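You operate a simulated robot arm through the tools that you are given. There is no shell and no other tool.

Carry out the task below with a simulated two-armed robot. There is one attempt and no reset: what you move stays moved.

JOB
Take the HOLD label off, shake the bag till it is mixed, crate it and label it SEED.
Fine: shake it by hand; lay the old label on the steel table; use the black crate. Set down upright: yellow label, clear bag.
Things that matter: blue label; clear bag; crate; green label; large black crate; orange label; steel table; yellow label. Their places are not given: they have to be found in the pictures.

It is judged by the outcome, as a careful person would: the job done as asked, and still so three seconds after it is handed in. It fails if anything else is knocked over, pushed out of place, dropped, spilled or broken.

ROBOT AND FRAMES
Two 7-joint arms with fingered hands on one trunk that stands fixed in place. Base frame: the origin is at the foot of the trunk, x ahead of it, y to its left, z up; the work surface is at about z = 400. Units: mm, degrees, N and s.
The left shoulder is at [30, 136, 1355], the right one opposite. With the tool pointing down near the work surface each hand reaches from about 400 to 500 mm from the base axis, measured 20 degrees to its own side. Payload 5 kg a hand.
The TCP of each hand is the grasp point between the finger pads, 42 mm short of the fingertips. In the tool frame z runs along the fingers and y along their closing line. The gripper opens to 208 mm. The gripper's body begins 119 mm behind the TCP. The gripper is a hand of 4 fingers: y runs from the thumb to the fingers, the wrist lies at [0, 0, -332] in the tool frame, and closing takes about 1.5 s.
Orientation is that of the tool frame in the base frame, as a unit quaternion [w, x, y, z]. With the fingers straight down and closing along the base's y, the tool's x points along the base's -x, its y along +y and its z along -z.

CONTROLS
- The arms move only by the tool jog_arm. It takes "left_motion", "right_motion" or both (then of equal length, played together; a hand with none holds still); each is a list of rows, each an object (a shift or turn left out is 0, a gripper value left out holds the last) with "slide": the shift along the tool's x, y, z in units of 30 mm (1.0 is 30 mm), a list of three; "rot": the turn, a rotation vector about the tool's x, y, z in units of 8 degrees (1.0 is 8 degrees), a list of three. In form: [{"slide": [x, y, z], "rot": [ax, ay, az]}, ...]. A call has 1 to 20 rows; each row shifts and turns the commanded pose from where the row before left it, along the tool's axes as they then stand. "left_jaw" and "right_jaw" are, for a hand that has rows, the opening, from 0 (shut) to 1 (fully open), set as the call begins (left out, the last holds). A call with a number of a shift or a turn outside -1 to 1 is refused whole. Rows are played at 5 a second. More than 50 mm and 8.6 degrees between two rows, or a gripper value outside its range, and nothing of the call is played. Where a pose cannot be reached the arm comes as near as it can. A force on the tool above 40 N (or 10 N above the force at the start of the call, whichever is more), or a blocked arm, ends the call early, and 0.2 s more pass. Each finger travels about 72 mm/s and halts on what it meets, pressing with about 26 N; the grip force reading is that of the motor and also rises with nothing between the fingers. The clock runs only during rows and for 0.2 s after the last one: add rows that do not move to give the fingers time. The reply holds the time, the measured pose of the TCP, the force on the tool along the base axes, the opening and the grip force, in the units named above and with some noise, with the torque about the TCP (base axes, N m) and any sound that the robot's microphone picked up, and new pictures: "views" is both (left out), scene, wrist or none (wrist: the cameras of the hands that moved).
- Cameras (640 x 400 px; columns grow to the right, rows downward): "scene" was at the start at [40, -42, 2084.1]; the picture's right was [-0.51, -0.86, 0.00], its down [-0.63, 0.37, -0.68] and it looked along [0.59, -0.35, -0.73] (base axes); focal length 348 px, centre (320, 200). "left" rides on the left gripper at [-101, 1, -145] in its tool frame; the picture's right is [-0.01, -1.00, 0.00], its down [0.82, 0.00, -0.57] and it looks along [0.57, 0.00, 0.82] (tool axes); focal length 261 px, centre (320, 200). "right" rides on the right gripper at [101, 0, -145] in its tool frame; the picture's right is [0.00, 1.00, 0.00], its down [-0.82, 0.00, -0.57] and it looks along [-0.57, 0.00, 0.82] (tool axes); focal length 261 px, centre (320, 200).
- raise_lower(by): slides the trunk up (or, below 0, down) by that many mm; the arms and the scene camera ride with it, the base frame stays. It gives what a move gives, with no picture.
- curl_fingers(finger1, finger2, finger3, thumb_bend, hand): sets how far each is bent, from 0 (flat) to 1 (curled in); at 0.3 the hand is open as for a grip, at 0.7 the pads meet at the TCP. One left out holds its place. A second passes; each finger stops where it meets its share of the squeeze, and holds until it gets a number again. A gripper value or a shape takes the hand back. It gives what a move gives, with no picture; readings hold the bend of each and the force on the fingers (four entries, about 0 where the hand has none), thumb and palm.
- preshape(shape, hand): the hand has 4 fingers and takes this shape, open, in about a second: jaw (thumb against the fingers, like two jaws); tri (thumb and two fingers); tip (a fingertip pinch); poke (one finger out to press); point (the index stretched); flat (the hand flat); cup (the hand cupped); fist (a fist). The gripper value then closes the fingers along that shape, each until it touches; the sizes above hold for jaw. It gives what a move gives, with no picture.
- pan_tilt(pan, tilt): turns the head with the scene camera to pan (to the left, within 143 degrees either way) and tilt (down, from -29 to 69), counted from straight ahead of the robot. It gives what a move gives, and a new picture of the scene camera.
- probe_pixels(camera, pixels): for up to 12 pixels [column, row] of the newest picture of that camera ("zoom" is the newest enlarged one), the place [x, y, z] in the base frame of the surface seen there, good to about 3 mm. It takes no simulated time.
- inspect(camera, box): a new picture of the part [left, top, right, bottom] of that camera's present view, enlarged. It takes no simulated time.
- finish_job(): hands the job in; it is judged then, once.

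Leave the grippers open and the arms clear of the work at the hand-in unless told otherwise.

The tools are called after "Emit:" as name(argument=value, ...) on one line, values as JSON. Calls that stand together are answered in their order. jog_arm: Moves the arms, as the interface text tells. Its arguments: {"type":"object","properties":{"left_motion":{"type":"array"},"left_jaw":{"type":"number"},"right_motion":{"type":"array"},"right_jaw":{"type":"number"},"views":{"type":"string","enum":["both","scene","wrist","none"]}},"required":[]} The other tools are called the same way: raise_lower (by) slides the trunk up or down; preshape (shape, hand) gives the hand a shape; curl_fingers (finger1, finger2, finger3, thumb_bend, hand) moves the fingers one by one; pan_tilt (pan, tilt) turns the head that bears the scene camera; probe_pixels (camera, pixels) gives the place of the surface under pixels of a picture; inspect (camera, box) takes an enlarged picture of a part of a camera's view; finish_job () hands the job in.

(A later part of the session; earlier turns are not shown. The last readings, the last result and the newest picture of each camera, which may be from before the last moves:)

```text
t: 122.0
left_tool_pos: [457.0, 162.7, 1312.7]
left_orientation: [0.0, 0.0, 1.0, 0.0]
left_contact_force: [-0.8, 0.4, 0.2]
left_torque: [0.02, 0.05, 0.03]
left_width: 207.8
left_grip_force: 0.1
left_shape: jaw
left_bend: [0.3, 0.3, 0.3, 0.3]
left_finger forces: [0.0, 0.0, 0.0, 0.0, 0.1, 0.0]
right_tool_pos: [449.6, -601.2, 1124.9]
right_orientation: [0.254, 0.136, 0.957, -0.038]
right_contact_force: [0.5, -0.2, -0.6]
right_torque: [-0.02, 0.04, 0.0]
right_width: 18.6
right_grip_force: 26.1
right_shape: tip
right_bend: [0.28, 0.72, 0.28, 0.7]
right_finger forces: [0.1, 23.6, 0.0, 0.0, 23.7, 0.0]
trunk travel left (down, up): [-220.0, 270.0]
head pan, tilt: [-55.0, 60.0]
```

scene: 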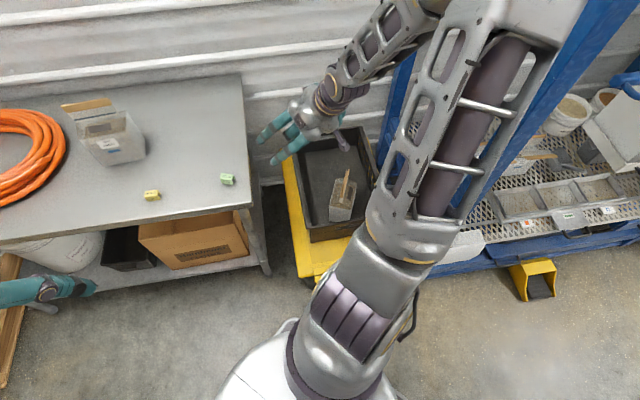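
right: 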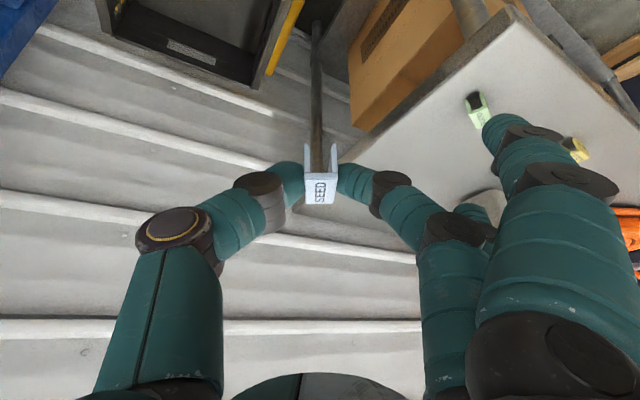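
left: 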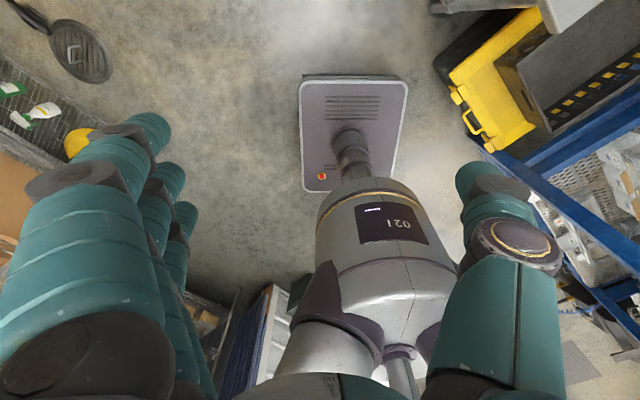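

The elbow has swung to the right; I check how far it is from the blue posts before turning further.

Emit:
probe_pixels(camera="scene", pixels=[[500, 60], [540, 30], [430, 10], [560, 10], [530, 60], [480, 120], [600, 30], [560, 110], [500, 200], [440, 230], [410, 320], [350, 90]])

Emit:
pan_tilt(pan=-75, tilt=45)

```text
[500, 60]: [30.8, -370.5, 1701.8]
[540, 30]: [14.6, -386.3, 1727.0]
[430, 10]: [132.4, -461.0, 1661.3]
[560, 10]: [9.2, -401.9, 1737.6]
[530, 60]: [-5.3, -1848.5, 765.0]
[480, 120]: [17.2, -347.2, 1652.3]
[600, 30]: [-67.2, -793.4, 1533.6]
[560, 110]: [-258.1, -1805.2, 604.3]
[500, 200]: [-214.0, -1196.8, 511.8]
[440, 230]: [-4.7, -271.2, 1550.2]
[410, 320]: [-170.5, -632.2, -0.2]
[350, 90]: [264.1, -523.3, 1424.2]
```

```text
t: 122.9
left_tool_pos: [456.0, 163.6, 1314.1]
left_orientation: [0.0, 0.0, 1.0, 0.0]
left_contact_force: [-0.1, -0.2, -0.2]
left_torque: [-0.01, 0.01, 0.0]
left_width: 207.9
left_grip_force: 0.1
left_shape: jaw
left_bend: [0.3, 0.3, 0.3, 0.3]
left_finger forces: [0.0, 0.0, 0.0, 0.0, 0.0, 0.1]
right_tool_pos: [448.3, -601.2, 1124.8]
right_orientation: [0.255, 0.134, 0.957, -0.038]
right_contact_force: [0.4, 0.0, -0.3]
right_torque: [0.0, 0.01, 0.0]
right_width: 18.5
right_grip_force: 25.3
right_shape: tip
right_bend: [0.28, 0.72, 0.28, 0.7]
right_finger forces: [0.1, 23.7, 0.0, 0.0, 23.7, 0.0]
trunk travel left (down, up): [-220.0, 270.0]
head pan, tilt: [-75.0, 45.0]
```

scene: 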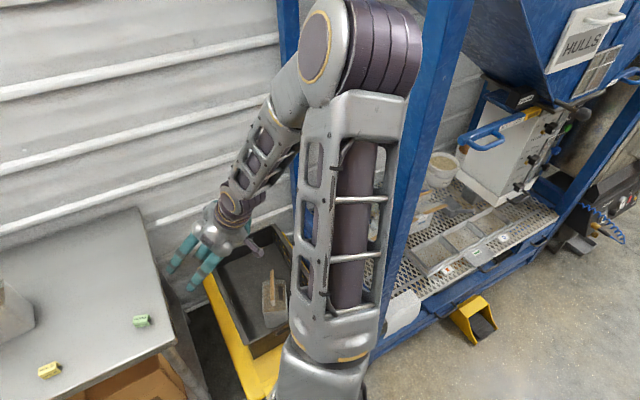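

The elbow is ~365 mm from the near post, fine. I finish the turn and come down over the bag to TCP z≈850.

Emit:
jog_arm(right_motion=[{"rot": [0.5, 0, 0.866]}, {"rot": [0.5, 0, 0.866]}, {"rot": [0.5, 0, 0.866]}, {"rot": [0.5, 0, 0.866]}, {"rot": [0.5, 0, 0.866]}, {"rot": [0.5, 0, 0.866]}, {"rot": [0.338, 0, 0.585]}, {"slide": [0.051, -0.366, 0.933]}, {"slide": [0.051, -0.366, 0.933]}, {"slide": [0.051, -0.366, 0.933]}, {"slide": [0.051, -0.366, 0.933]}, {"slide": [0.051, -0.366, 0.933]}, {"slide": [0.051, -0.366, 0.933]}, {}])

```text
t: 125.9
left_tool_pos: [455.6, 165.6, 1313.0]
left_orientation: [0.0, 0.0, 1.0, 0.0]
left_contact_force: [0.2, 1.4, -0.1]
left_torque: [-0.21, 0.01, -0.01]
left_width: 207.8
left_grip_force: 0.0
left_shape: jaw
left_bend: [0.3, 0.3, 0.3, 0.3]
left_finger forces: [0.0, 0.0, 0.0, 0.0, 0.0, 0.0]
right_tool_pos: [422.0, -688.3, 967.0]
right_orientation: [0.213, 0.513, 0.821, -0.135]
right_contact_force: [-0.5, 0.5, -0.2]
right_torque: [-0.09, 0.0, 0.0]
right_width: 18.4
right_grip_force: 26.1
right_shape: tip
right_bend: [0.28, 0.72, 0.28, 0.7]
right_finger forces: [0.1, 24.3, 0.1, 0.0, 24.4, 0.0]
right hand out of reach, approached as far as the arm can: row 2
trunk travel left (down, up): [-220.0, 270.0]
head pan, tilt: [-75.0, 45.0]
```

scene: 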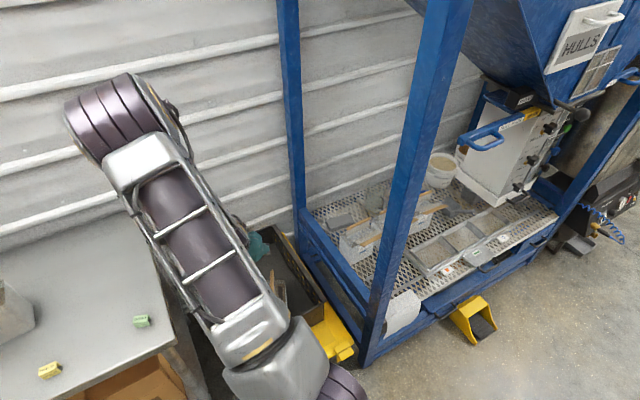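
right: 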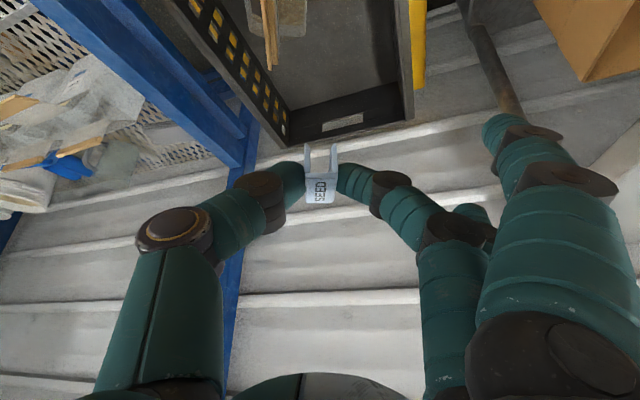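

The arm went to another elbow pose (elbow now toward the table side) and the yaw is about −64°, 5.5° short. I check where the elbow is now.

Emit:
probe_pixels(camera="scene", pixels=[[85, 120], [120, 110], [150, 160], [140, 95], [200, 230], [250, 330], [170, 110], [260, 245], [235, 220], [180, 280], [165, 245], [110, 85]])

Emit:
pan_tilt(pan=-50, tilt=60)

```text
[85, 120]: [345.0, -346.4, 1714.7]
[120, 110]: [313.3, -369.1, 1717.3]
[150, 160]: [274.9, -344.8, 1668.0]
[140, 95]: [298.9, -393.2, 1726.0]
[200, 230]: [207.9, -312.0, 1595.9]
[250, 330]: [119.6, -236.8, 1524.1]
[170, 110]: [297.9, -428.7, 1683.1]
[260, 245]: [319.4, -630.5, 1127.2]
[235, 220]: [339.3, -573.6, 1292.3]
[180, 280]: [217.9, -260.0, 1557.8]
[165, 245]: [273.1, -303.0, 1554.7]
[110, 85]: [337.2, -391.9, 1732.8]
```

```text
t: 126.8
left_tool_pos: [456.3, 164.1, 1313.1]
left_orientation: [0.001, 0.0, 1.0, -0.001]
left_contact_force: [0.6, 0.3, -0.1]
left_torque: [-0.04, -0.05, -0.03]
left_width: 207.9
left_grip_force: 0.1
left_shape: jaw
left_bend: [0.3, 0.3, 0.3, 0.3]
left_finger forces: [0.0, 0.0, 0.0, 0.1, 0.1, 0.1]
right_tool_pos: [421.5, -691.2, 966.0]
right_orientation: [0.212, 0.512, 0.821, -0.134]
right_contact_force: [0.0, -0.4, -0.5]
right_torque: [-0.04, 0.01, 0.01]
right_width: 18.5
right_grip_force: 26.4
right_shape: tip
right_bend: [0.28, 0.72, 0.28, 0.7]
right_finger forces: [0.0, 24.3, 0.0, 0.0, 24.4, 0.0]
trunk travel left (down, up): [-220.0, 270.0]
head pan, tilt: [-50.0, 60.0]
```

scene: 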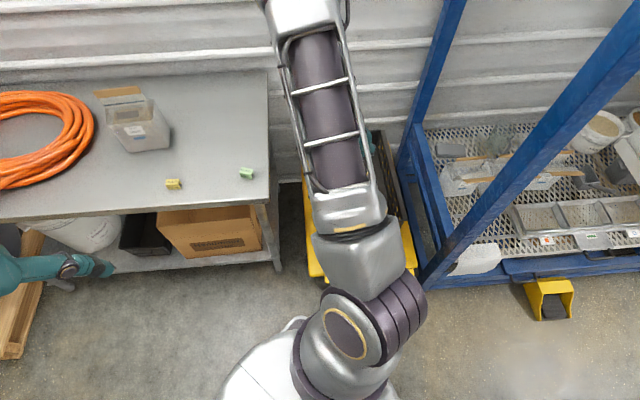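

The elbow is high and clear. I add the missing 5.5° of yaw and move to hover over the bar at TCP z≈800.

Emit:
jog_arm(right_motion=[{"rot": [0.345, -0.09, 0.6]}, {"slide": [0.147, -0.362, 0.983]}, {"slide": [0.147, -0.362, 0.983]}, {"slide": [0.147, -0.362, 0.983]}, {"slide": [0.147, -0.362, 0.983]}, {"slide": [0.147, -0.362, 0.983]}, {"slide": [0.147, -0.362, 0.983]}, {}], views="wrist")

Emit:
inspect(camera="right", box=[240, 40, 400, 220])

```text
t: 128.6
left_tool_pos: [456.0, 163.9, 1312.9]
left_orientation: [0.0, 0.0, 1.0, 0.0]
left_contact_force: [0.1, 1.6, 0.9]
left_torque: [-0.07, 0.0, 0.02]
left_width: 207.9
left_grip_force: 0.1
left_shape: jaw
left_bend: [0.3, 0.3, 0.3, 0.3]
left_finger forces: [0.0, 0.1, 0.0, 0.0, 0.0, 0.0]
right_tool_pos: [383.9, -775.1, 798.4]
right_orientation: [0.211, 0.55, 0.795, -0.147]
right_contact_force: [-0.9, 0.1, 0.4]
right_torque: [-0.01, 0.0, 0.04]
right_width: 18.5
right_grip_force: 26.4
right_shape: tip
right_bend: [0.28, 0.72, 0.28, 0.7]
right_finger forces: [0.1, 24.4, 0.0, 0.0, 24.4, 0.1]
trunk travel left (down, up): [-220.0, 270.0]
head pan, tilt: [-50.0, 60.0]
```

right: 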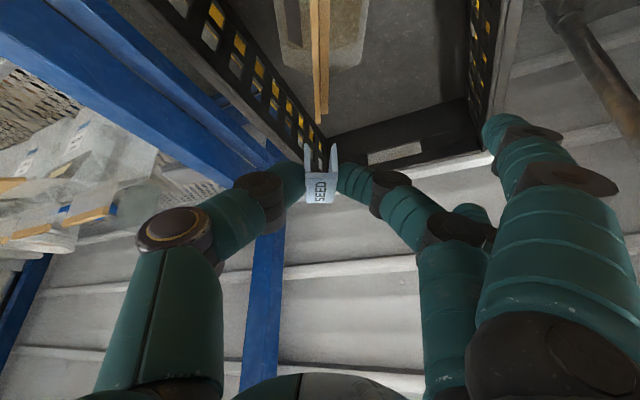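

```text
2.22 times, centred on (320, 130) of right
```

zoom: 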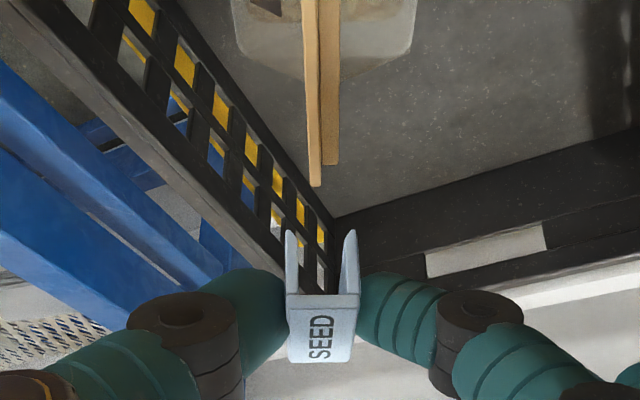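

Now I measure the bar again in this view for exact lateral alignment.

Emit:
probe_pixels(camera="zoom", pixels=[[311, 20], [311, 60], [312, 100], [314, 140], [316, 175], [329, 20], [330, 60], [330, 100], [331, 140], [331, 158], [339, 60], [305, 60]])

Emit:
probe_pixels(camera="zoom", pixels=[[292, 302], [355, 302], [295, 355], [348, 355], [290, 245], [352, 245], [320, 330], [320, 303]])

```text
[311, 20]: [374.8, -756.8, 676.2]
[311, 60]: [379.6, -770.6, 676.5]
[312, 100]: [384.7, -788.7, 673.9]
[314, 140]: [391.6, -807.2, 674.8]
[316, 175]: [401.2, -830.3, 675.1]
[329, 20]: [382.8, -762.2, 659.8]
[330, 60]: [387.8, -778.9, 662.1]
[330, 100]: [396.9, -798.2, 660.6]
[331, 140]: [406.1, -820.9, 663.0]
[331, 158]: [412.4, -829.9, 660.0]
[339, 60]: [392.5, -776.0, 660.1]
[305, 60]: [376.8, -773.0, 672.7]
```

```text
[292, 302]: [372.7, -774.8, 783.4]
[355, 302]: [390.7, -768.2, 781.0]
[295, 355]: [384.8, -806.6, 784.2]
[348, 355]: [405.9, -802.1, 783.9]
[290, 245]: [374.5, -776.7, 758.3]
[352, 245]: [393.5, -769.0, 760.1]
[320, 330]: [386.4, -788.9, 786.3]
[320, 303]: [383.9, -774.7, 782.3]
```

The label (b≈76–97, centre ≈86.9) and the bar (b≈80–95, centre ≈87.4) are aligned within a millimetre, and both at ≈−69°. I go straight down 65 mm and check again just above the bar.

Emit:
jog_arm(right_motion=[{"slide": [0.271, 0, 0.469]}, {"slide": [0.271, 0, 0.469]}, {"slide": [0.271, 0, 0.469]}, {"slide": [0.271, 0, 0.469]}, {}], views="wrist")

Emit:
inspect(camera="right", box=[256, 110, 384, 230])

```text
t: 129.8
left_tool_pos: [455.7, 163.8, 1313.0]
left_orientation: [0.0, 0.0, 1.0, 0.001]
left_contact_force: [0.0, 0.0, 0.3]
left_torque: [-0.04, -0.03, -0.01]
left_width: 207.9
left_grip_force: 0.0
left_shape: jaw
left_bend: [0.3, 0.3, 0.3, 0.3]
left_finger forces: [0.1, 0.1, 0.1, 0.1, 0.1, 0.1]
right_tool_pos: [383.0, -777.2, 736.4]
right_orientation: [0.211, 0.55, 0.794, -0.148]
right_contact_force: [0.5, 0.6, -0.3]
right_torque: [-0.05, -0.01, -0.01]
right_width: 18.5
right_grip_force: 25.2
right_shape: tip
right_bend: [0.28, 0.72, 0.28, 0.7]
right_finger forces: [0.0, 24.4, 0.1, 0.0, 24.4, 0.0]
trunk travel left (down, up): [-220.0, 270.0]
head pan, tilt: [-50.0, 60.0]
```

right: 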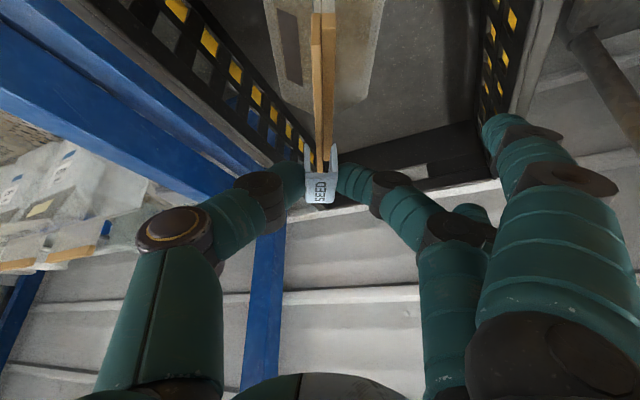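

```text
3.33 times, centred on (320, 170) of right
```

zoom: 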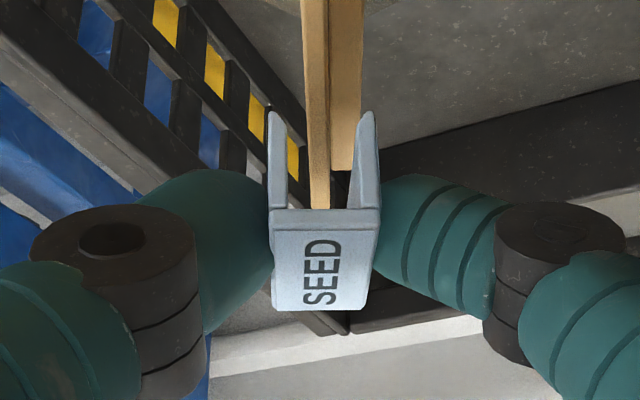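

I measure again at this closer range.

Emit:
probe_pixels(camera="zoom", pixels=[[310, 20], [326, 20], [334, 20], [360, 20], [312, 100], [326, 100], [334, 100], [352, 100], [334, 160], [348, 160], [313, 190], [326, 190]])

Emit:
probe_pixels(camera="zoom", pixels=[[273, 220], [378, 220], [277, 300], [366, 300], [271, 125], [374, 125], [284, 160], [352, 190], [275, 165], [372, 165]])

```text
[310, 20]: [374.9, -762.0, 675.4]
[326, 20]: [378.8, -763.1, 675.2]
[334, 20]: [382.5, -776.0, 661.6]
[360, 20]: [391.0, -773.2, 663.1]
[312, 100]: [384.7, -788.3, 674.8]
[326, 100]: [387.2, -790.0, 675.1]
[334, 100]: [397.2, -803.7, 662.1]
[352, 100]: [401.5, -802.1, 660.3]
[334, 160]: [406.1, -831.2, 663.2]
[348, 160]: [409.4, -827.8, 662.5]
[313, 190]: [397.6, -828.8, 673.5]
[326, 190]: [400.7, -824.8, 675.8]
```

```text
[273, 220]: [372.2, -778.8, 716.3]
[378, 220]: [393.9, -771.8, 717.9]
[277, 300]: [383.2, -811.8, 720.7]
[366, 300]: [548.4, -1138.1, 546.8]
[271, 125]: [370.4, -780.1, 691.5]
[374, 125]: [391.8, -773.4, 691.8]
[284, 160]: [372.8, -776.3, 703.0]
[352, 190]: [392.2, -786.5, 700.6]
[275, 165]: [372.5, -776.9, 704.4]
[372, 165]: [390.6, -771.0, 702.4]
```

The label needs about +2.2 mm toward the rear strip. I shift it and go down 14 mm, so the legs just straddle the front strip, then check again.

Emit:
jog_arm(right_motion=[{"slide": [0, 0.073, 0]}, {"slide": [0.117, 0, 0.202]}, {"slide": [0.117, 0, 0.202]}, {}], views="wrist")

Emit:
inspect(camera="right", box=[276, 120, 364, 220])

```text
t: 130.8
left_tool_pos: [456.4, 162.8, 1312.8]
left_orientation: [0.0, -0.001, 1.0, 0.0]
left_contact_force: [-1.4, 0.1, -0.7]
left_torque: [0.0, -0.01, -0.02]
left_width: 208.0
left_grip_force: 0.1
left_shape: jaw
left_bend: [0.3, 0.3, 0.3, 0.3]
left_finger forces: [0.1, 0.0, 0.0, 0.0, 0.0, 0.1]
right_tool_pos: [384.9, -775.4, 721.1]
right_orientation: [0.21, 0.551, 0.794, -0.148]
right_contact_force: [-0.1, 0.4, -0.4]
right_torque: [-0.02, -0.03, 0.01]
right_width: 18.3
right_grip_force: 26.0
right_shape: tip
right_bend: [0.28, 0.72, 0.28, 0.7]
right_finger forces: [0.0, 24.5, 0.0, 0.0, 24.3, 0.1]
trunk travel left (down, up): [-220.0, 270.0]
head pan, tilt: [-50.0, 60.0]
```

right: 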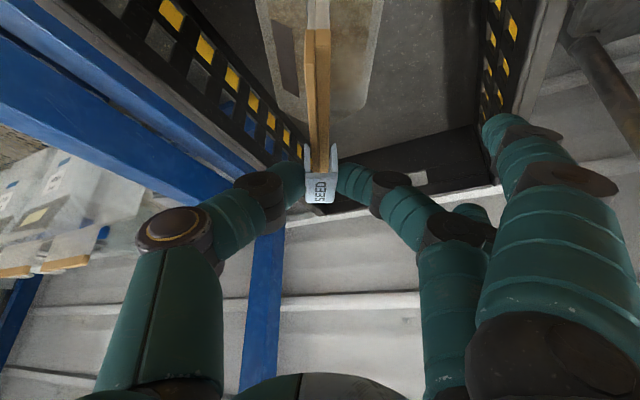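

```text
4.00 times, centred on (320, 170) of right
```

zoom: 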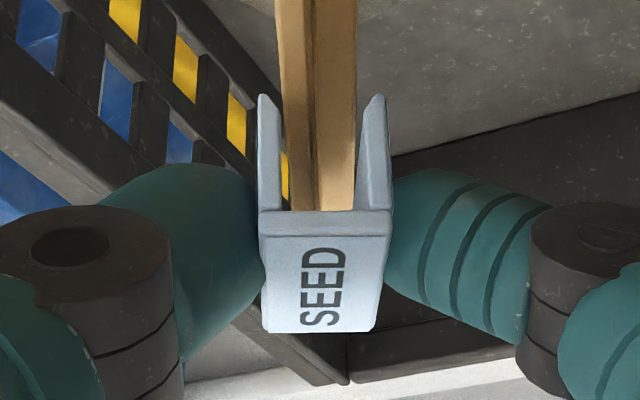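

Bar and channel look centred (channel 283–357, bar 288–354 in the zoom). I go down 12 mm in small steps, watching the force.

Emit:
jog_arm(right_motion=[{"slide": [0.067, 0, 0.115]}, {"slide": [0.067, 0, 0.115]}, {"slide": [0.067, 0, 0.115]}, {}], views="wrist")

Emit:
inspect(camera="right", box=[276, 120, 364, 220])

```text
t: 131.8
left_tool_pos: [458.2, 163.2, 1311.7]
left_orientation: [0.0, 0.0, 1.0, 0.0]
left_contact_force: [-0.9, -0.2, 0.4]
left_torque: [0.0, -0.01, -0.01]
left_width: 207.9
left_grip_force: 0.1
left_shape: jaw
left_bend: [0.3, 0.3, 0.3, 0.3]
left_finger forces: [0.0, 0.0, 0.1, 0.0, 0.1, 0.0]
right_tool_pos: [385.3, -776.3, 709.1]
right_orientation: [0.21, 0.55, 0.795, -0.147]
right_contact_force: [-0.4, 0.0, -0.5]
right_torque: [-0.02, 0.03, -0.04]
right_width: 18.2
right_grip_force: 26.1
right_shape: tip
right_bend: [0.28, 0.72, 0.28, 0.7]
right_finger forces: [0.1, 24.3, 0.1, 0.0, 24.6, 0.0]
trunk travel left (down, up): [-220.0, 270.0]
head pan, tilt: [-50.0, 60.0]
```

right: 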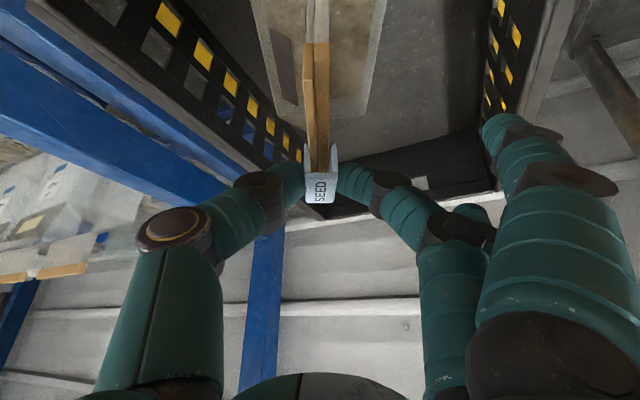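

```text
4.00 times, centred on (320, 170) of right
```

zoom: 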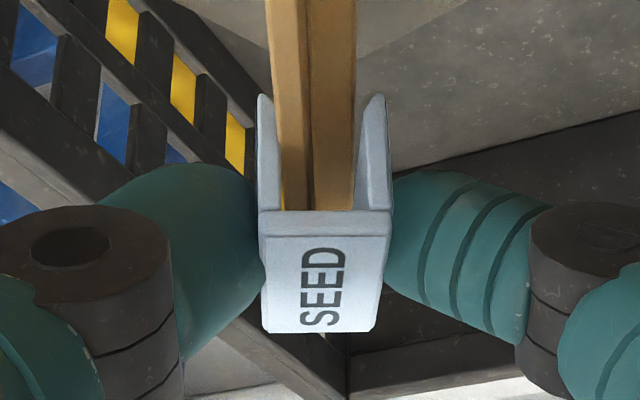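

Still no contact, and by my projection the channel (inner −8.3…+7.7) is centred on the bar (−8.0…+7.1) within 0.2 mm. I continue down 6 mm.

Emit:
jog_arm(right_motion=[{"slide": [0.033, 0, 0.058]}, {"slide": [0.033, 0, 0.058]}, {"slide": [0.033, 0, 0.058]}, {}], views="wrist")

Emit:
inspect(camera="right", box=[276, 120, 364, 220])

```text
t: 132.8
left_tool_pos: [456.5, 163.4, 1313.6]
left_orientation: [-0.001, -0.001, 1.0, 0.0]
left_contact_force: [0.5, 0.1, -0.5]
left_torque: [-0.02, 0.0, -0.02]
left_width: 208.1
left_grip_force: 0.0
left_shape: jaw
left_bend: [0.3, 0.3, 0.3, 0.3]
left_finger forces: [0.0, 0.0, 0.1, 0.1, 0.0, 0.1]
right_tool_pos: [385.1, -774.3, 703.7]
right_orientation: [0.21, 0.55, 0.794, -0.148]
right_contact_force: [-0.8, -0.8, 0.0]
right_torque: [0.0, 0.04, 0.01]
right_width: 18.5
right_grip_force: 26.0
right_shape: tip
right_bend: [0.28, 0.72, 0.28, 0.7]
right_finger forces: [0.0, 24.0, 0.2, 0.0, 25.0, 0.0]
trunk travel left (down, up): [-220.0, 270.0]
head pan, tilt: [-50.0, 60.0]
```

right: 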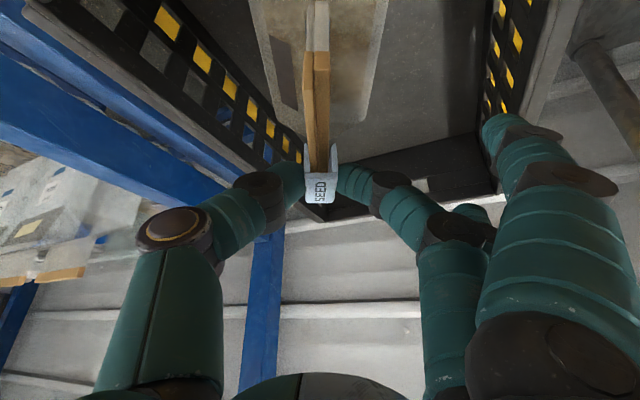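

```text
4.00 times, centred on (320, 170) of right
```

zoom: 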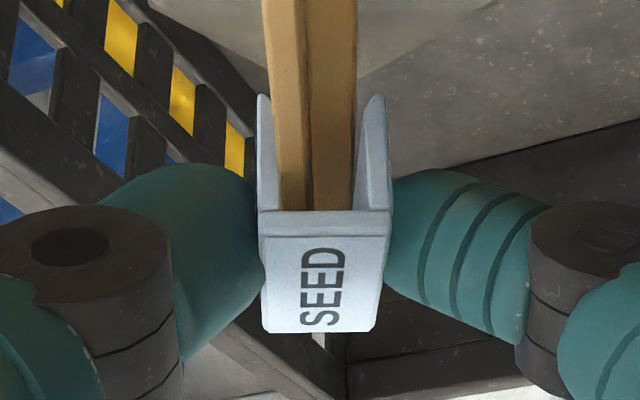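

Still free, fitting on both sides. I continue down 6 mm more in 2 mm steps.

Emit:
jog_arm(right_motion=[{"slide": [0.033, 0, 0.058]}, {"slide": [0.033, 0, 0.058]}, {"slide": [0.033, 0, 0.058]}, {}], views="wrist")

Emit:
inspect(camera="right", box=[276, 120, 364, 220])

```text
t: 133.8
left_tool_pos: [457.2, 163.1, 1312.5]
left_orientation: [0.0, 0.0, 1.0, 0.0]
left_contact_force: [0.3, -0.8, 0.8]
left_torque: [-0.02, -0.03, -0.01]
left_width: 208.0
left_grip_force: 0.1
left_shape: jaw
left_bend: [0.3, 0.3, 0.3, 0.3]
left_finger forces: [0.1, 0.1, 0.0, 0.1, 0.0, 0.1]
right_tool_pos: [385.4, -773.6, 696.6]
right_orientation: [0.211, 0.55, 0.795, -0.148]
right_contact_force: [-1.6, 0.5, 0.8]
right_torque: [-0.02, 0.03, -0.04]
right_width: 18.6
right_grip_force: 26.2
right_shape: tip
right_bend: [0.28, 0.72, 0.28, 0.7]
right_finger forces: [0.0, 23.9, 0.0, 0.1, 25.3, 0.0]
trunk travel left (down, up): [-220.0, 270.0]
head pan, tilt: [-50.0, 60.0]
```

right: 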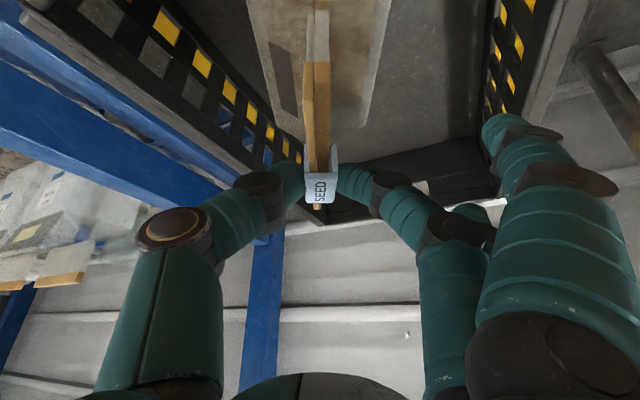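

```text
4.00 times, centred on (320, 170) of right
```

zoom: 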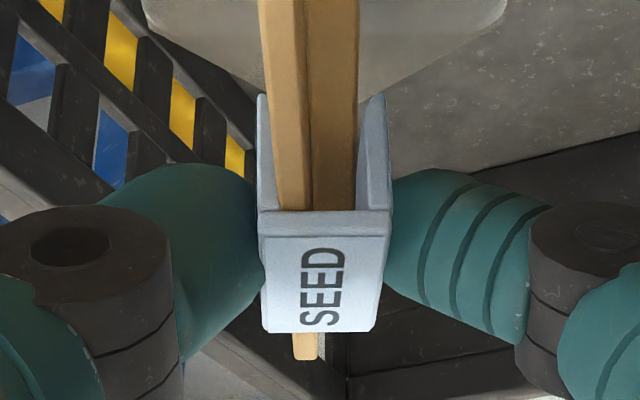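

The bar's far end now shows beyond the label (305,345): the label is well down over it. I step down further until I feel it seat.

Emit:
jog_arm(right_motion=[{"slide": [0.033, 0, 0.058]}, {}], views="none")

Emit:
jog_arm(right_motion=[{"slide": [0.033, 0, 0.058]}, {}], views="none")

```text
t: 134.4
left_tool_pos: [455.7, 163.9, 1312.8]
left_orientation: [0.0, 0.0, 1.0, 0.0]
left_contact_force: [-0.1, -0.8, -0.1]
left_torque: [0.01, 0.01, -0.01]
left_width: 207.9
left_grip_force: 0.1
left_shape: jaw
left_bend: [0.3, 0.3, 0.3, 0.3]
left_finger forces: [0.0, 0.0, 0.1, 0.0, 0.0, 0.0]
right_tool_pos: [385.2, -773.8, 695.7]
right_orientation: [0.211, 0.55, 0.794, -0.148]
right_contact_force: [-2.0, 1.9, 6.4]
right_torque: [-0.06, 0.02, -0.01]
right_width: 18.4
right_grip_force: 25.7
right_shape: tip
right_bend: [0.28, 0.72, 0.28, 0.7]
right_finger forces: [0.0, 25.3, 0.1, 0.0, 25.8, 0.0]
trunk travel left (down, up): [-220.0, 270.0]
head pan, tilt: [-50.0, 60.0]
```

```text
t: 135.0
left_tool_pos: [455.2, 163.4, 1313.4]
left_orientation: [0.0, 0.0, 1.0, -0.001]
left_contact_force: [0.4, -0.4, -0.3]
left_torque: [0.02, 0.01, 0.02]
left_width: 208.1
left_grip_force: 0.1
left_shape: jaw
left_bend: [0.3, 0.3, 0.3, 0.3]
left_finger forces: [0.0, 0.0, 0.0, 0.0, 0.0, 0.1]
right_tool_pos: [384.5, -775.8, 694.8]
right_orientation: [0.212, 0.55, 0.794, -0.149]
right_contact_force: [1.1, 1.4, 17.9]
right_torque: [-0.22, -0.09, 0.09]
right_width: 19.0
right_grip_force: 26.1
right_shape: tip
right_bend: [0.28, 0.72, 0.28, 0.71]
right_finger forces: [0.0, 28.9, 0.1, 0.1, 28.0, 0.1]
trunk travel left (down, up): [-220.0, 270.0]
head pan, tilt: [-50.0, 60.0]
```

17.9 N upward: the label is seated on the bar. I look, then ease off slightly and open the pinch.

Emit:
jog_arm(right_motion=[{"slide": [-0.025, 0, -0.043]}, {}], views="none")

Emit:
jog_arm(right_motion=[{}, {}, {}, {}, {}], right_jaw=0.3, views="wrist")

Emit:
inspect(camera="right", box=[276, 120, 364, 220])

```text
t: 135.6
left_tool_pos: [456.1, 163.1, 1312.8]
left_orientation: [0.0, -0.001, 1.0, 0.0]
left_contact_force: [0.0, -0.3, -0.2]
left_torque: [0.01, 0.02, 0.03]
left_width: 207.8
left_grip_force: 0.1
left_shape: jaw
left_bend: [0.3, 0.3, 0.3, 0.3]
left_finger forces: [0.1, 0.0, 0.1, 0.0, 0.0, 0.1]
right_tool_pos: [383.6, -774.1, 695.1]
right_orientation: [0.21, 0.551, 0.794, -0.148]
right_contact_force: [2.1, -2.8, 11.2]
right_torque: [-0.21, -0.1, 0.02]
right_width: 19.1
right_grip_force: 26.4
right_shape: tip
right_bend: [0.28, 0.72, 0.28, 0.71]
right_finger forces: [0.0, 27.8, 0.0, 0.0, 27.0, 0.0]
trunk travel left (down, up): [-220.0, 270.0]
head pan, tilt: [-50.0, 60.0]
```

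```text
t: 136.8
left_tool_pos: [455.9, 163.0, 1313.3]
left_orientation: [0.0, 0.0, 1.0, 0.0]
left_contact_force: [0.0, 0.2, -0.7]
left_torque: [0.0, 0.01, 0.02]
left_width: 207.8
left_grip_force: 0.1
left_shape: jaw
left_bend: [0.3, 0.3, 0.3, 0.3]
left_finger forces: [0.0, 0.0, 0.0, 0.0, 0.0, 0.0]
right_tool_pos: [384.5, -773.4, 695.1]
right_orientation: [0.21, 0.551, 0.794, -0.148]
right_contact_force: [0.5, 0.2, -0.9]
right_torque: [0.01, 0.02, -0.05]
right_width: 61.9
right_grip_force: 0.1
right_shape: tip
right_bend: [0.06, 0.74, 0.06, 0.7]
right_finger forces: [0.0, 0.0, 0.0, 0.0, 0.0, 0.1]
trunk travel left (down, up): [-220.0, 270.0]
head pan, tilt: [-50.0, 60.0]
```

right: 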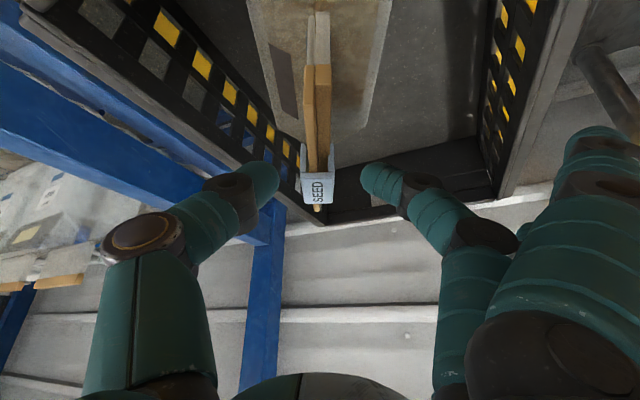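

```text
4.00 times, centred on (320, 170) of right
```

zoom: 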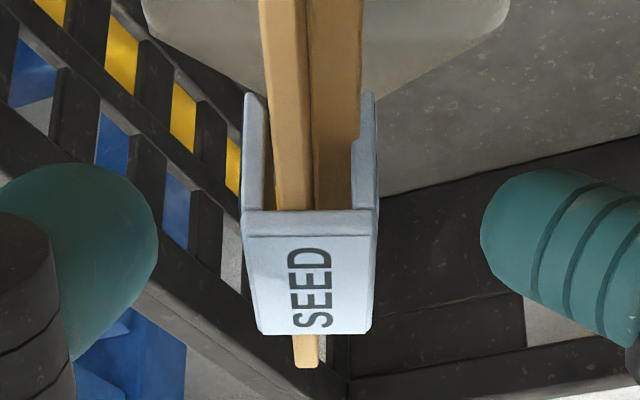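

The SEED label stays on the bar. I open a little more and withdraw straight up 130 mm.

Emit:
jog_arm(right_motion=[{}, {}, {"slide": [-0.25, 0, -0.433]}, {"slide": [-0.38, 0, -0.66]}, {"slide": [-0.38, 0, -0.66]}, {"slide": [-0.38, 0, -0.66]}, {"slide": [-0.38, 0, -0.66]}, {"slide": [-0.38, 0, -0.66]}, {}], right_jaw=0.5)

Emit:
inspect(camera="right", box=[256, 20, 384, 140])

```text
t: 138.8
left_tool_pos: [456.1, 161.4, 1313.5]
left_orientation: [0.001, 0.0, 1.0, 0.0]
left_contact_force: [0.8, 0.0, -0.3]
left_torque: [0.04, 0.03, 0.02]
left_width: 208.0
left_grip_force: 0.0
left_shape: jaw
left_bend: [0.3, 0.3, 0.3, 0.3]
left_finger forces: [0.0, 0.0, 0.0, 0.1, 0.0, 0.0]
right_tool_pos: [385.2, -774.2, 825.4]
right_orientation: [0.21, 0.551, 0.794, -0.147]
right_contact_force: [0.6, -0.1, -0.8]
right_torque: [0.01, 0.05, 0.01]
right_width: 103.1
right_grip_force: 0.0
right_shape: tip
right_bend: [0.05, 0.73, 0.05, 0.7]
right_finger forces: [0.0, 0.1, 0.0, 0.0, 0.0, 0.0]
trunk travel left (down, up): [-220.0, 270.0]
head pan, tilt: [-50.0, 60.0]
```

scene: 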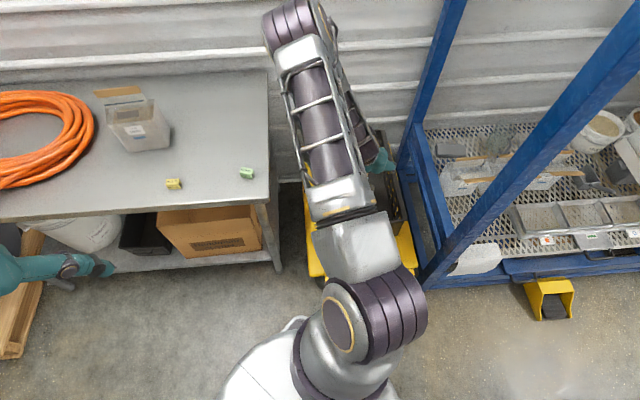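
right: 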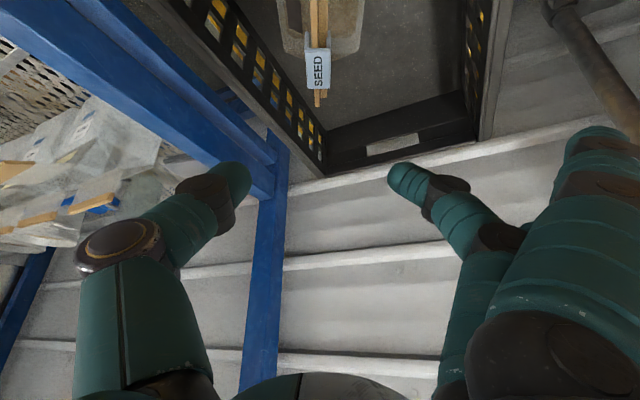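

```text
3.33 times, centred on (320, 80) of right
```

zoom: 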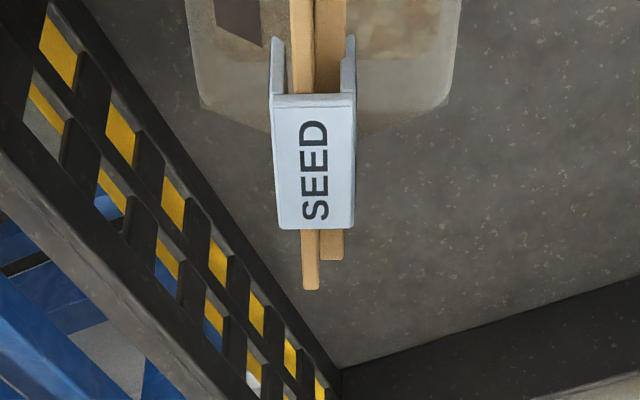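

SEED is properly on the bar with both strips in its channel. One thing remains: the GOOD label was nudged when the bag slipped, so I will put it back. First I withdraw upward, take the tilt out and rise to z≈1125.

Emit:
jog_arm(right_motion=[{"slide": [-0.417, 0, -0.722]}, {"slide": [-0.417, 0, -0.722]}, {"slide": [-0.417, 0, -0.722]}, {"slide": [-0.417, 0, -0.722]}, {"rot": [0, 1, 0]}, {"rot": [0, 1, 0]}, {"rot": [0, 1, 0]}, {"rot": [0, 0.71, 0]}, {"slide": [0, 0, -0.95]}, {"slide": [0, 0, -0.95]}, {"slide": [0, 0, -0.95]}, {"slide": [0, 0, -0.95]}, {"slide": [0, 0, -0.95]}, {"slide": [0, 0, -0.95]}, {"slide": [0, 0, -0.95]}, {}])

Emit:
inspect(camera="right", box=[220, 0, 420, 150])

Emit:
inspect(camera="scene", box=[90, 70, 280, 220])

```text
t: 142.2
left_tool_pos: [456.4, 161.5, 1312.1]
left_orientation: [0.0, 0.0, 1.0, 0.0]
left_contact_force: [0.0, -0.1, -0.1]
left_torque: [0.04, 0.04, 0.0]
left_width: 208.0
left_grip_force: 0.0
left_shape: jaw
left_bend: [0.3, 0.3, 0.3, 0.3]
left_finger forces: [0.0, 0.0, 0.0, 0.1, 0.1, 0.0]
right_tool_pos: [386.1, -773.3, 1121.9]
right_orientation: [0.0, 0.571, 0.821, -0.002]
right_contact_force: [0.8, -0.1, 0.3]
right_torque: [0.02, 0.06, -0.02]
right_width: 103.8
right_grip_force: 0.0
right_shape: tip
right_bend: [0.05, 0.73, 0.05, 0.7]
right_finger forces: [0.1, 0.0, 0.0, 0.0, 0.1, 0.0]
trunk travel left (down, up): [-220.0, 270.0]
head pan, tilt: [-50.0, 60.0]
```

scene: 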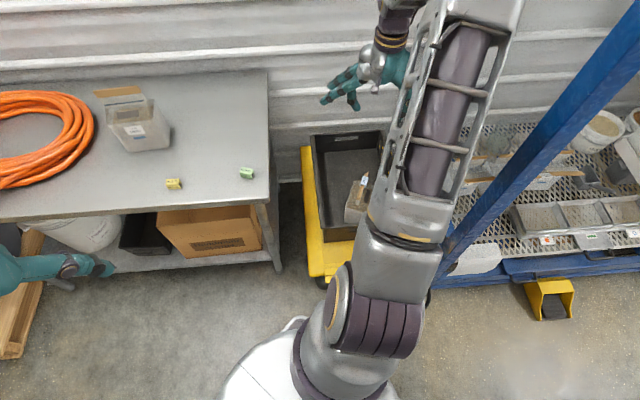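
right: 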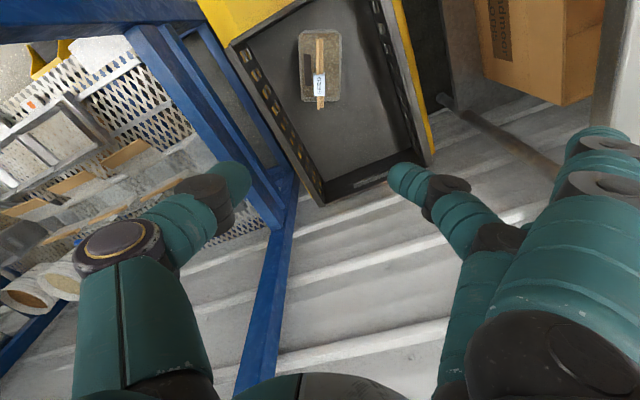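

```text
2.67 times, centred on (320, 75) of right
```

zoom: 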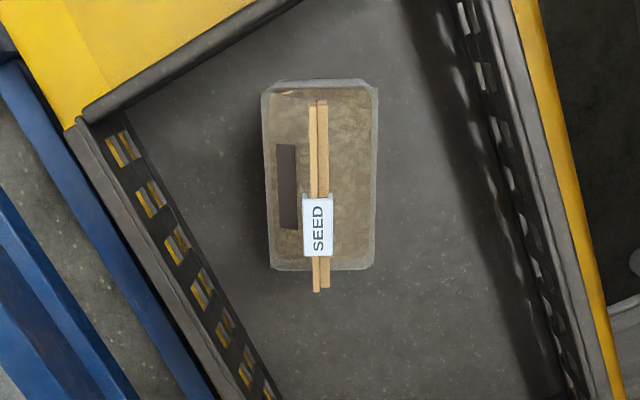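

```text
2.67 times, centred on (185, 145) of scene
```

zoom: 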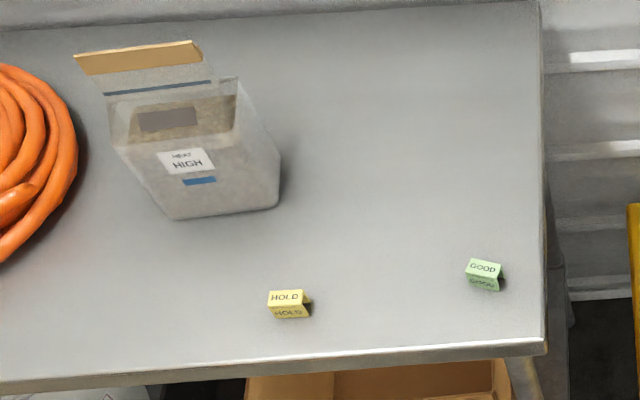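

The bag with SEED stands neatly in the crate. Now I measure the GOOD label exactly.

Emit:
inspect(camera="scene", box=[230, 158, 262, 186])

```text
14.29 times, centred on (246, 172) of scene
```

zoom: 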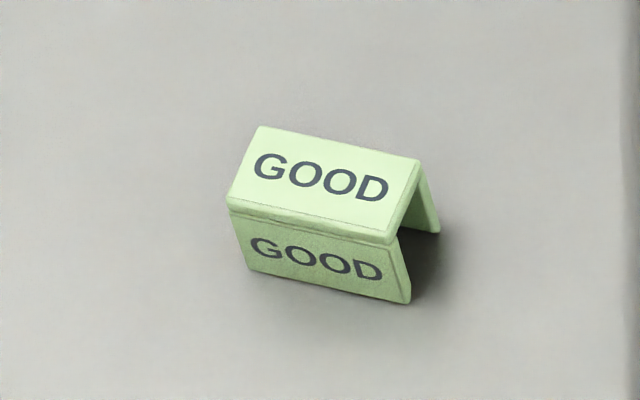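

Emit:
probe_pixels(camera="zoom", pixels=[[262, 132], [412, 162], [234, 202], [388, 236], [320, 182], [240, 230], [400, 290], [256, 262], [330, 262], [430, 225]])

Emit:
inspect(camera="scene", box=[158, 168, 190, 196])

```text
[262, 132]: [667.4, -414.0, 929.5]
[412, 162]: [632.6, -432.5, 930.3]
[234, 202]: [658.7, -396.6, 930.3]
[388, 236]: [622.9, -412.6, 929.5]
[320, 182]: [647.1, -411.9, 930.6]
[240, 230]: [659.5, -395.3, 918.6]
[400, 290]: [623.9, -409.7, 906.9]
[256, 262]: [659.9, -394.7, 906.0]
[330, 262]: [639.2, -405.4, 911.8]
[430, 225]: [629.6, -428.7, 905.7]
```

```text
14.29 times, centred on (174, 182) of scene
```

zoom: 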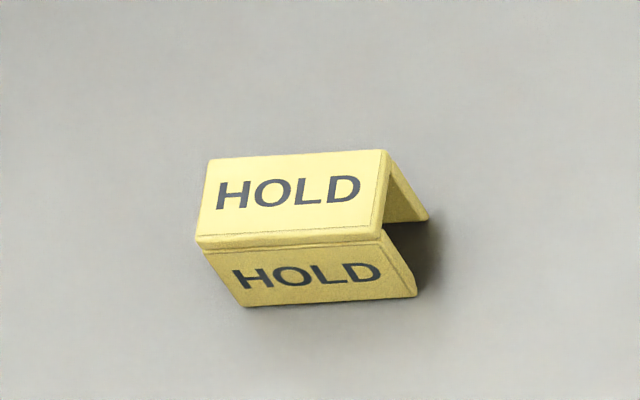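

GOOD is now centred at (645,-414) with yaw ≈26°; originally it was at about (674,-390) with yaw ≈50°. I turn the hand to 26° and move over it.

Emit:
jog_arm(right_motion=[{"rot": [0, 0, -1]}, {"rot": [0, 0, -1]}, {"rot": [0, 0, -1]}, {"rot": [0, 0, -1]}, {"rot": [0, 0, -1]}, {"rot": [0, 0, -1]}, {"rot": [0, 0, -1]}, {"rot": [0, 0, -1]}, {"rot": [0, 0, -1]}, {"rot": [0, 0, -1]}, {"rot": [0, 0, -1]}, {"rot": [0, 0, -1]}, {}], views="none")

Emit:
jog_arm(right_motion=[{"slide": [-0.9, 0.493, 0.219]}, {"slide": [-0.9, 0.493, 0.219]}, {"slide": [-0.9, 0.493, 0.219]}, {"slide": [-0.9, 0.493, 0.219]}, {"slide": [-0.9, 0.493, 0.219]}, {"slide": [-0.9, 0.493, 0.219]}, {"slide": [-0.9, 0.493, 0.219]}, {"slide": [-0.9, 0.493, 0.219]}, {"slide": [-0.9, 0.493, 0.219]}, {"slide": [-0.9, 0.493, 0.219]}, {"slide": [-0.9, 0.493, 0.219]}, {"slide": [-0.9, 0.493, 0.219]}, {"slide": [-0.9, 0.493, 0.219]}, {"slide": [-0.9, 0.493, 0.219]}, {"rot": [0, -1, 0]}, {"rot": [0, -1, 0]}, {"rot": [0, -1, 0]}, {"rot": [0, -0.75, 0]}, {}])

Emit:
inspect(camera="right", box=[240, 80, 400, 240])

```text
t: 145.0
left_tool_pos: [455.5, 162.9, 1313.4]
left_orientation: [0.0, 0.0, 1.0, 0.0]
left_contact_force: [0.0, -0.2, 0.0]
left_torque: [-0.02, -0.02, 0.0]
left_width: 207.7
left_grip_force: 0.0
left_shape: jaw
left_bend: [0.3, 0.3, 0.3, 0.3]
left_finger forces: [0.0, 0.0, 0.0, 0.0, 0.0, 0.1]
right_tool_pos: [386.8, -775.6, 1123.2]
right_orientation: [-0.001, -0.23, 0.973, -0.001]
right_contact_force: [0.0, -0.1, 0.5]
right_torque: [0.0, 0.01, 0.0]
right_width: 104.1
right_grip_force: 0.2
right_shape: tip
right_bend: [0.05, 0.73, 0.05, 0.7]
right_finger forces: [0.0, 0.0, 0.0, 0.0, 0.0, 0.1]
trunk travel left (down, up): [-220.0, 270.0]
head pan, tilt: [-50.0, 60.0]
```

```text
t: 149.0
left_tool_pos: [457.7, 163.6, 1311.8]
left_orientation: [0.0, -0.001, 1.0, 0.0]
left_contact_force: [-0.2, 1.0, 0.0]
left_torque: [-0.09, 0.04, 0.02]
left_width: 208.1
left_grip_force: 0.0
left_shape: jaw
left_bend: [0.3, 0.3, 0.3, 0.3]
left_finger forces: [0.0, 0.0, 0.1, 0.0, 0.0, 0.0]
right_tool_pos: [632.6, -420.5, 1030.6]
right_orientation: [0.251, -0.222, 0.94, 0.058]
right_contact_force: [0.7, 0.6, 0.7]
right_torque: [-0.1, 0.09, -0.04]
right_width: 104.0
right_grip_force: 0.0
right_shape: tip
right_bend: [0.05, 0.73, 0.05, 0.7]
right_finger forces: [0.1, 0.0, 0.0, 0.1, 0.0, 0.0]
trunk travel left (down, up): [-220.0, 270.0]
head pan, tilt: [-50.0, 60.0]
```

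scene: 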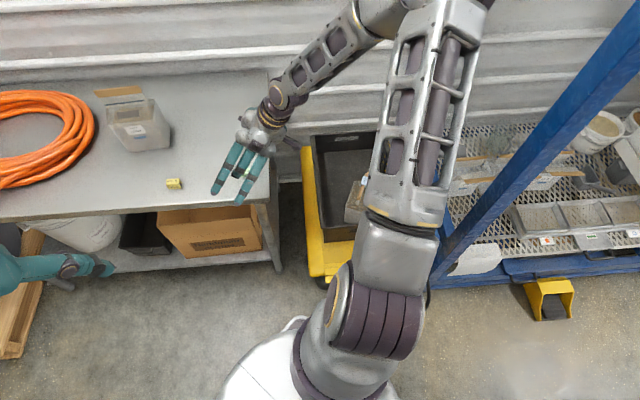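
right: 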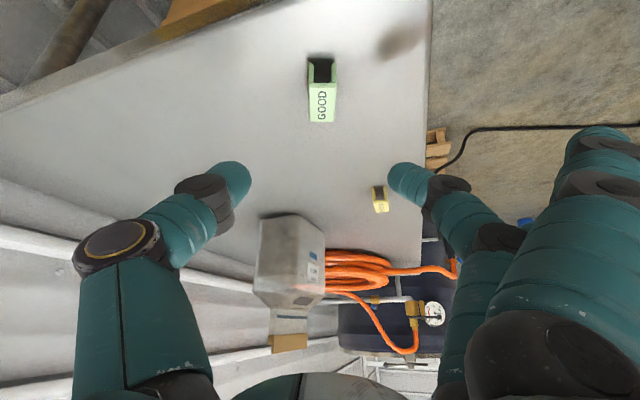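

```text
2.50 times, centred on (320, 160) of right
```

zoom: 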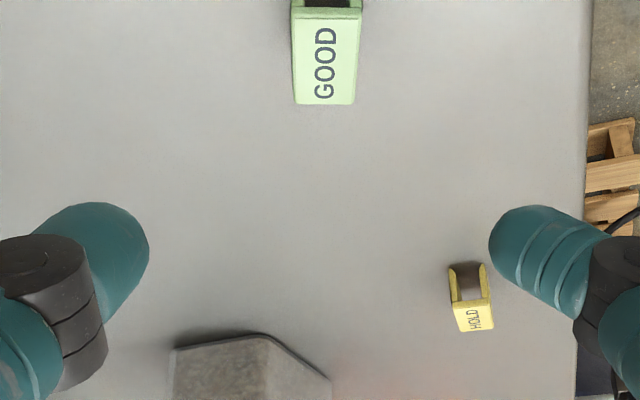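

The hand is aligned with GOOD (322,90). I lower around it to z≈945 and check.

Emit:
jog_arm(right_motion=[{"slide": [0.354, 0.018, 0.613]}, {"slide": [0.354, 0.018, 0.613]}, {"slide": [0.354, 0.018, 0.613]}, {"slide": [0.354, 0.018, 0.613]}, {}], views="wrist")

Emit:
inspect(camera="right", box=[232, 120, 408, 230])

```text
t: 150.2
left_tool_pos: [455.4, 163.3, 1313.6]
left_orientation: [0.0, 0.0, 1.0, 0.0]
left_contact_force: [0.6, 0.3, 0.9]
left_torque: [-0.01, -0.02, 0.01]
left_width: 208.0
left_grip_force: 0.0
left_shape: jaw
left_bend: [0.3, 0.3, 0.3, 0.3]
left_finger forces: [0.0, 0.0, 0.0, 0.0, 0.1, 0.0]
right_tool_pos: [630.7, -419.7, 945.4]
right_orientation: [0.251, -0.222, 0.941, 0.058]
right_contact_force: [-0.2, 0.4, -0.3]
right_torque: [-0.01, -0.02, -0.01]
right_width: 103.9
right_grip_force: 0.0
right_shape: tip
right_bend: [0.05, 0.73, 0.05, 0.7]
right_finger forces: [0.0, 0.0, 0.0, 0.0, 0.0, 0.1]
trunk travel left (down, up): [-220.0, 270.0]
head pan, tilt: [-50.0, 60.0]
```

right: 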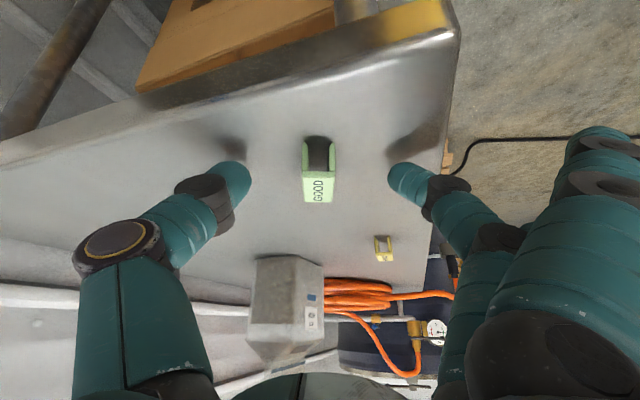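

```text
3.64 times, centred on (320, 175) of right
```

zoom: 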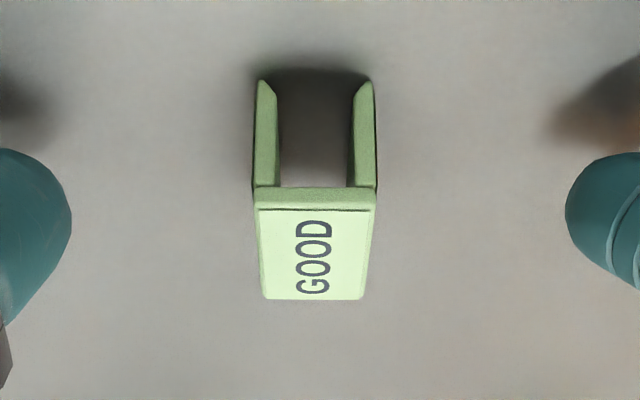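

Centred as before. I close on GOOD.

Emit:
jog_arm(right_motion=[{}, {}, {}, {}, {}, {}, {}, {}], right_jaw=0, views="wrist")

```text
t: 152.0
left_tool_pos: [456.4, 163.1, 1312.5]
left_orientation: [-0.001, 0.0, 1.0, -0.001]
left_contact_force: [-0.1, 0.3, -0.2]
left_torque: [0.03, 0.03, 0.02]
left_width: 207.9
left_grip_force: 0.0
left_shape: jaw
left_bend: [0.3, 0.3, 0.3, 0.3]
left_finger forces: [0.0, 0.1, 0.0, 0.1, 0.0, 0.1]
right_tool_pos: [630.1, -418.7, 944.5]
right_orientation: [0.251, -0.221, 0.941, 0.058]
right_contact_force: [-0.3, -0.1, 0.4]
right_torque: [-0.01, 0.03, -0.04]
right_width: 18.2
right_grip_force: 25.7
right_shape: tip
right_bend: [0.28, 0.72, 0.28, 0.7]
right_finger forces: [0.1, 23.0, 0.1, 0.1, 23.0, 0.0]
trunk travel left (down, up): [-220.0, 270.0]
head pan, tilt: [-50.0, 60.0]
```

right: 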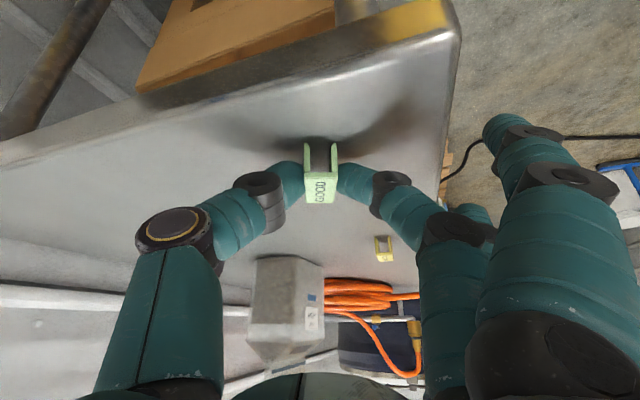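

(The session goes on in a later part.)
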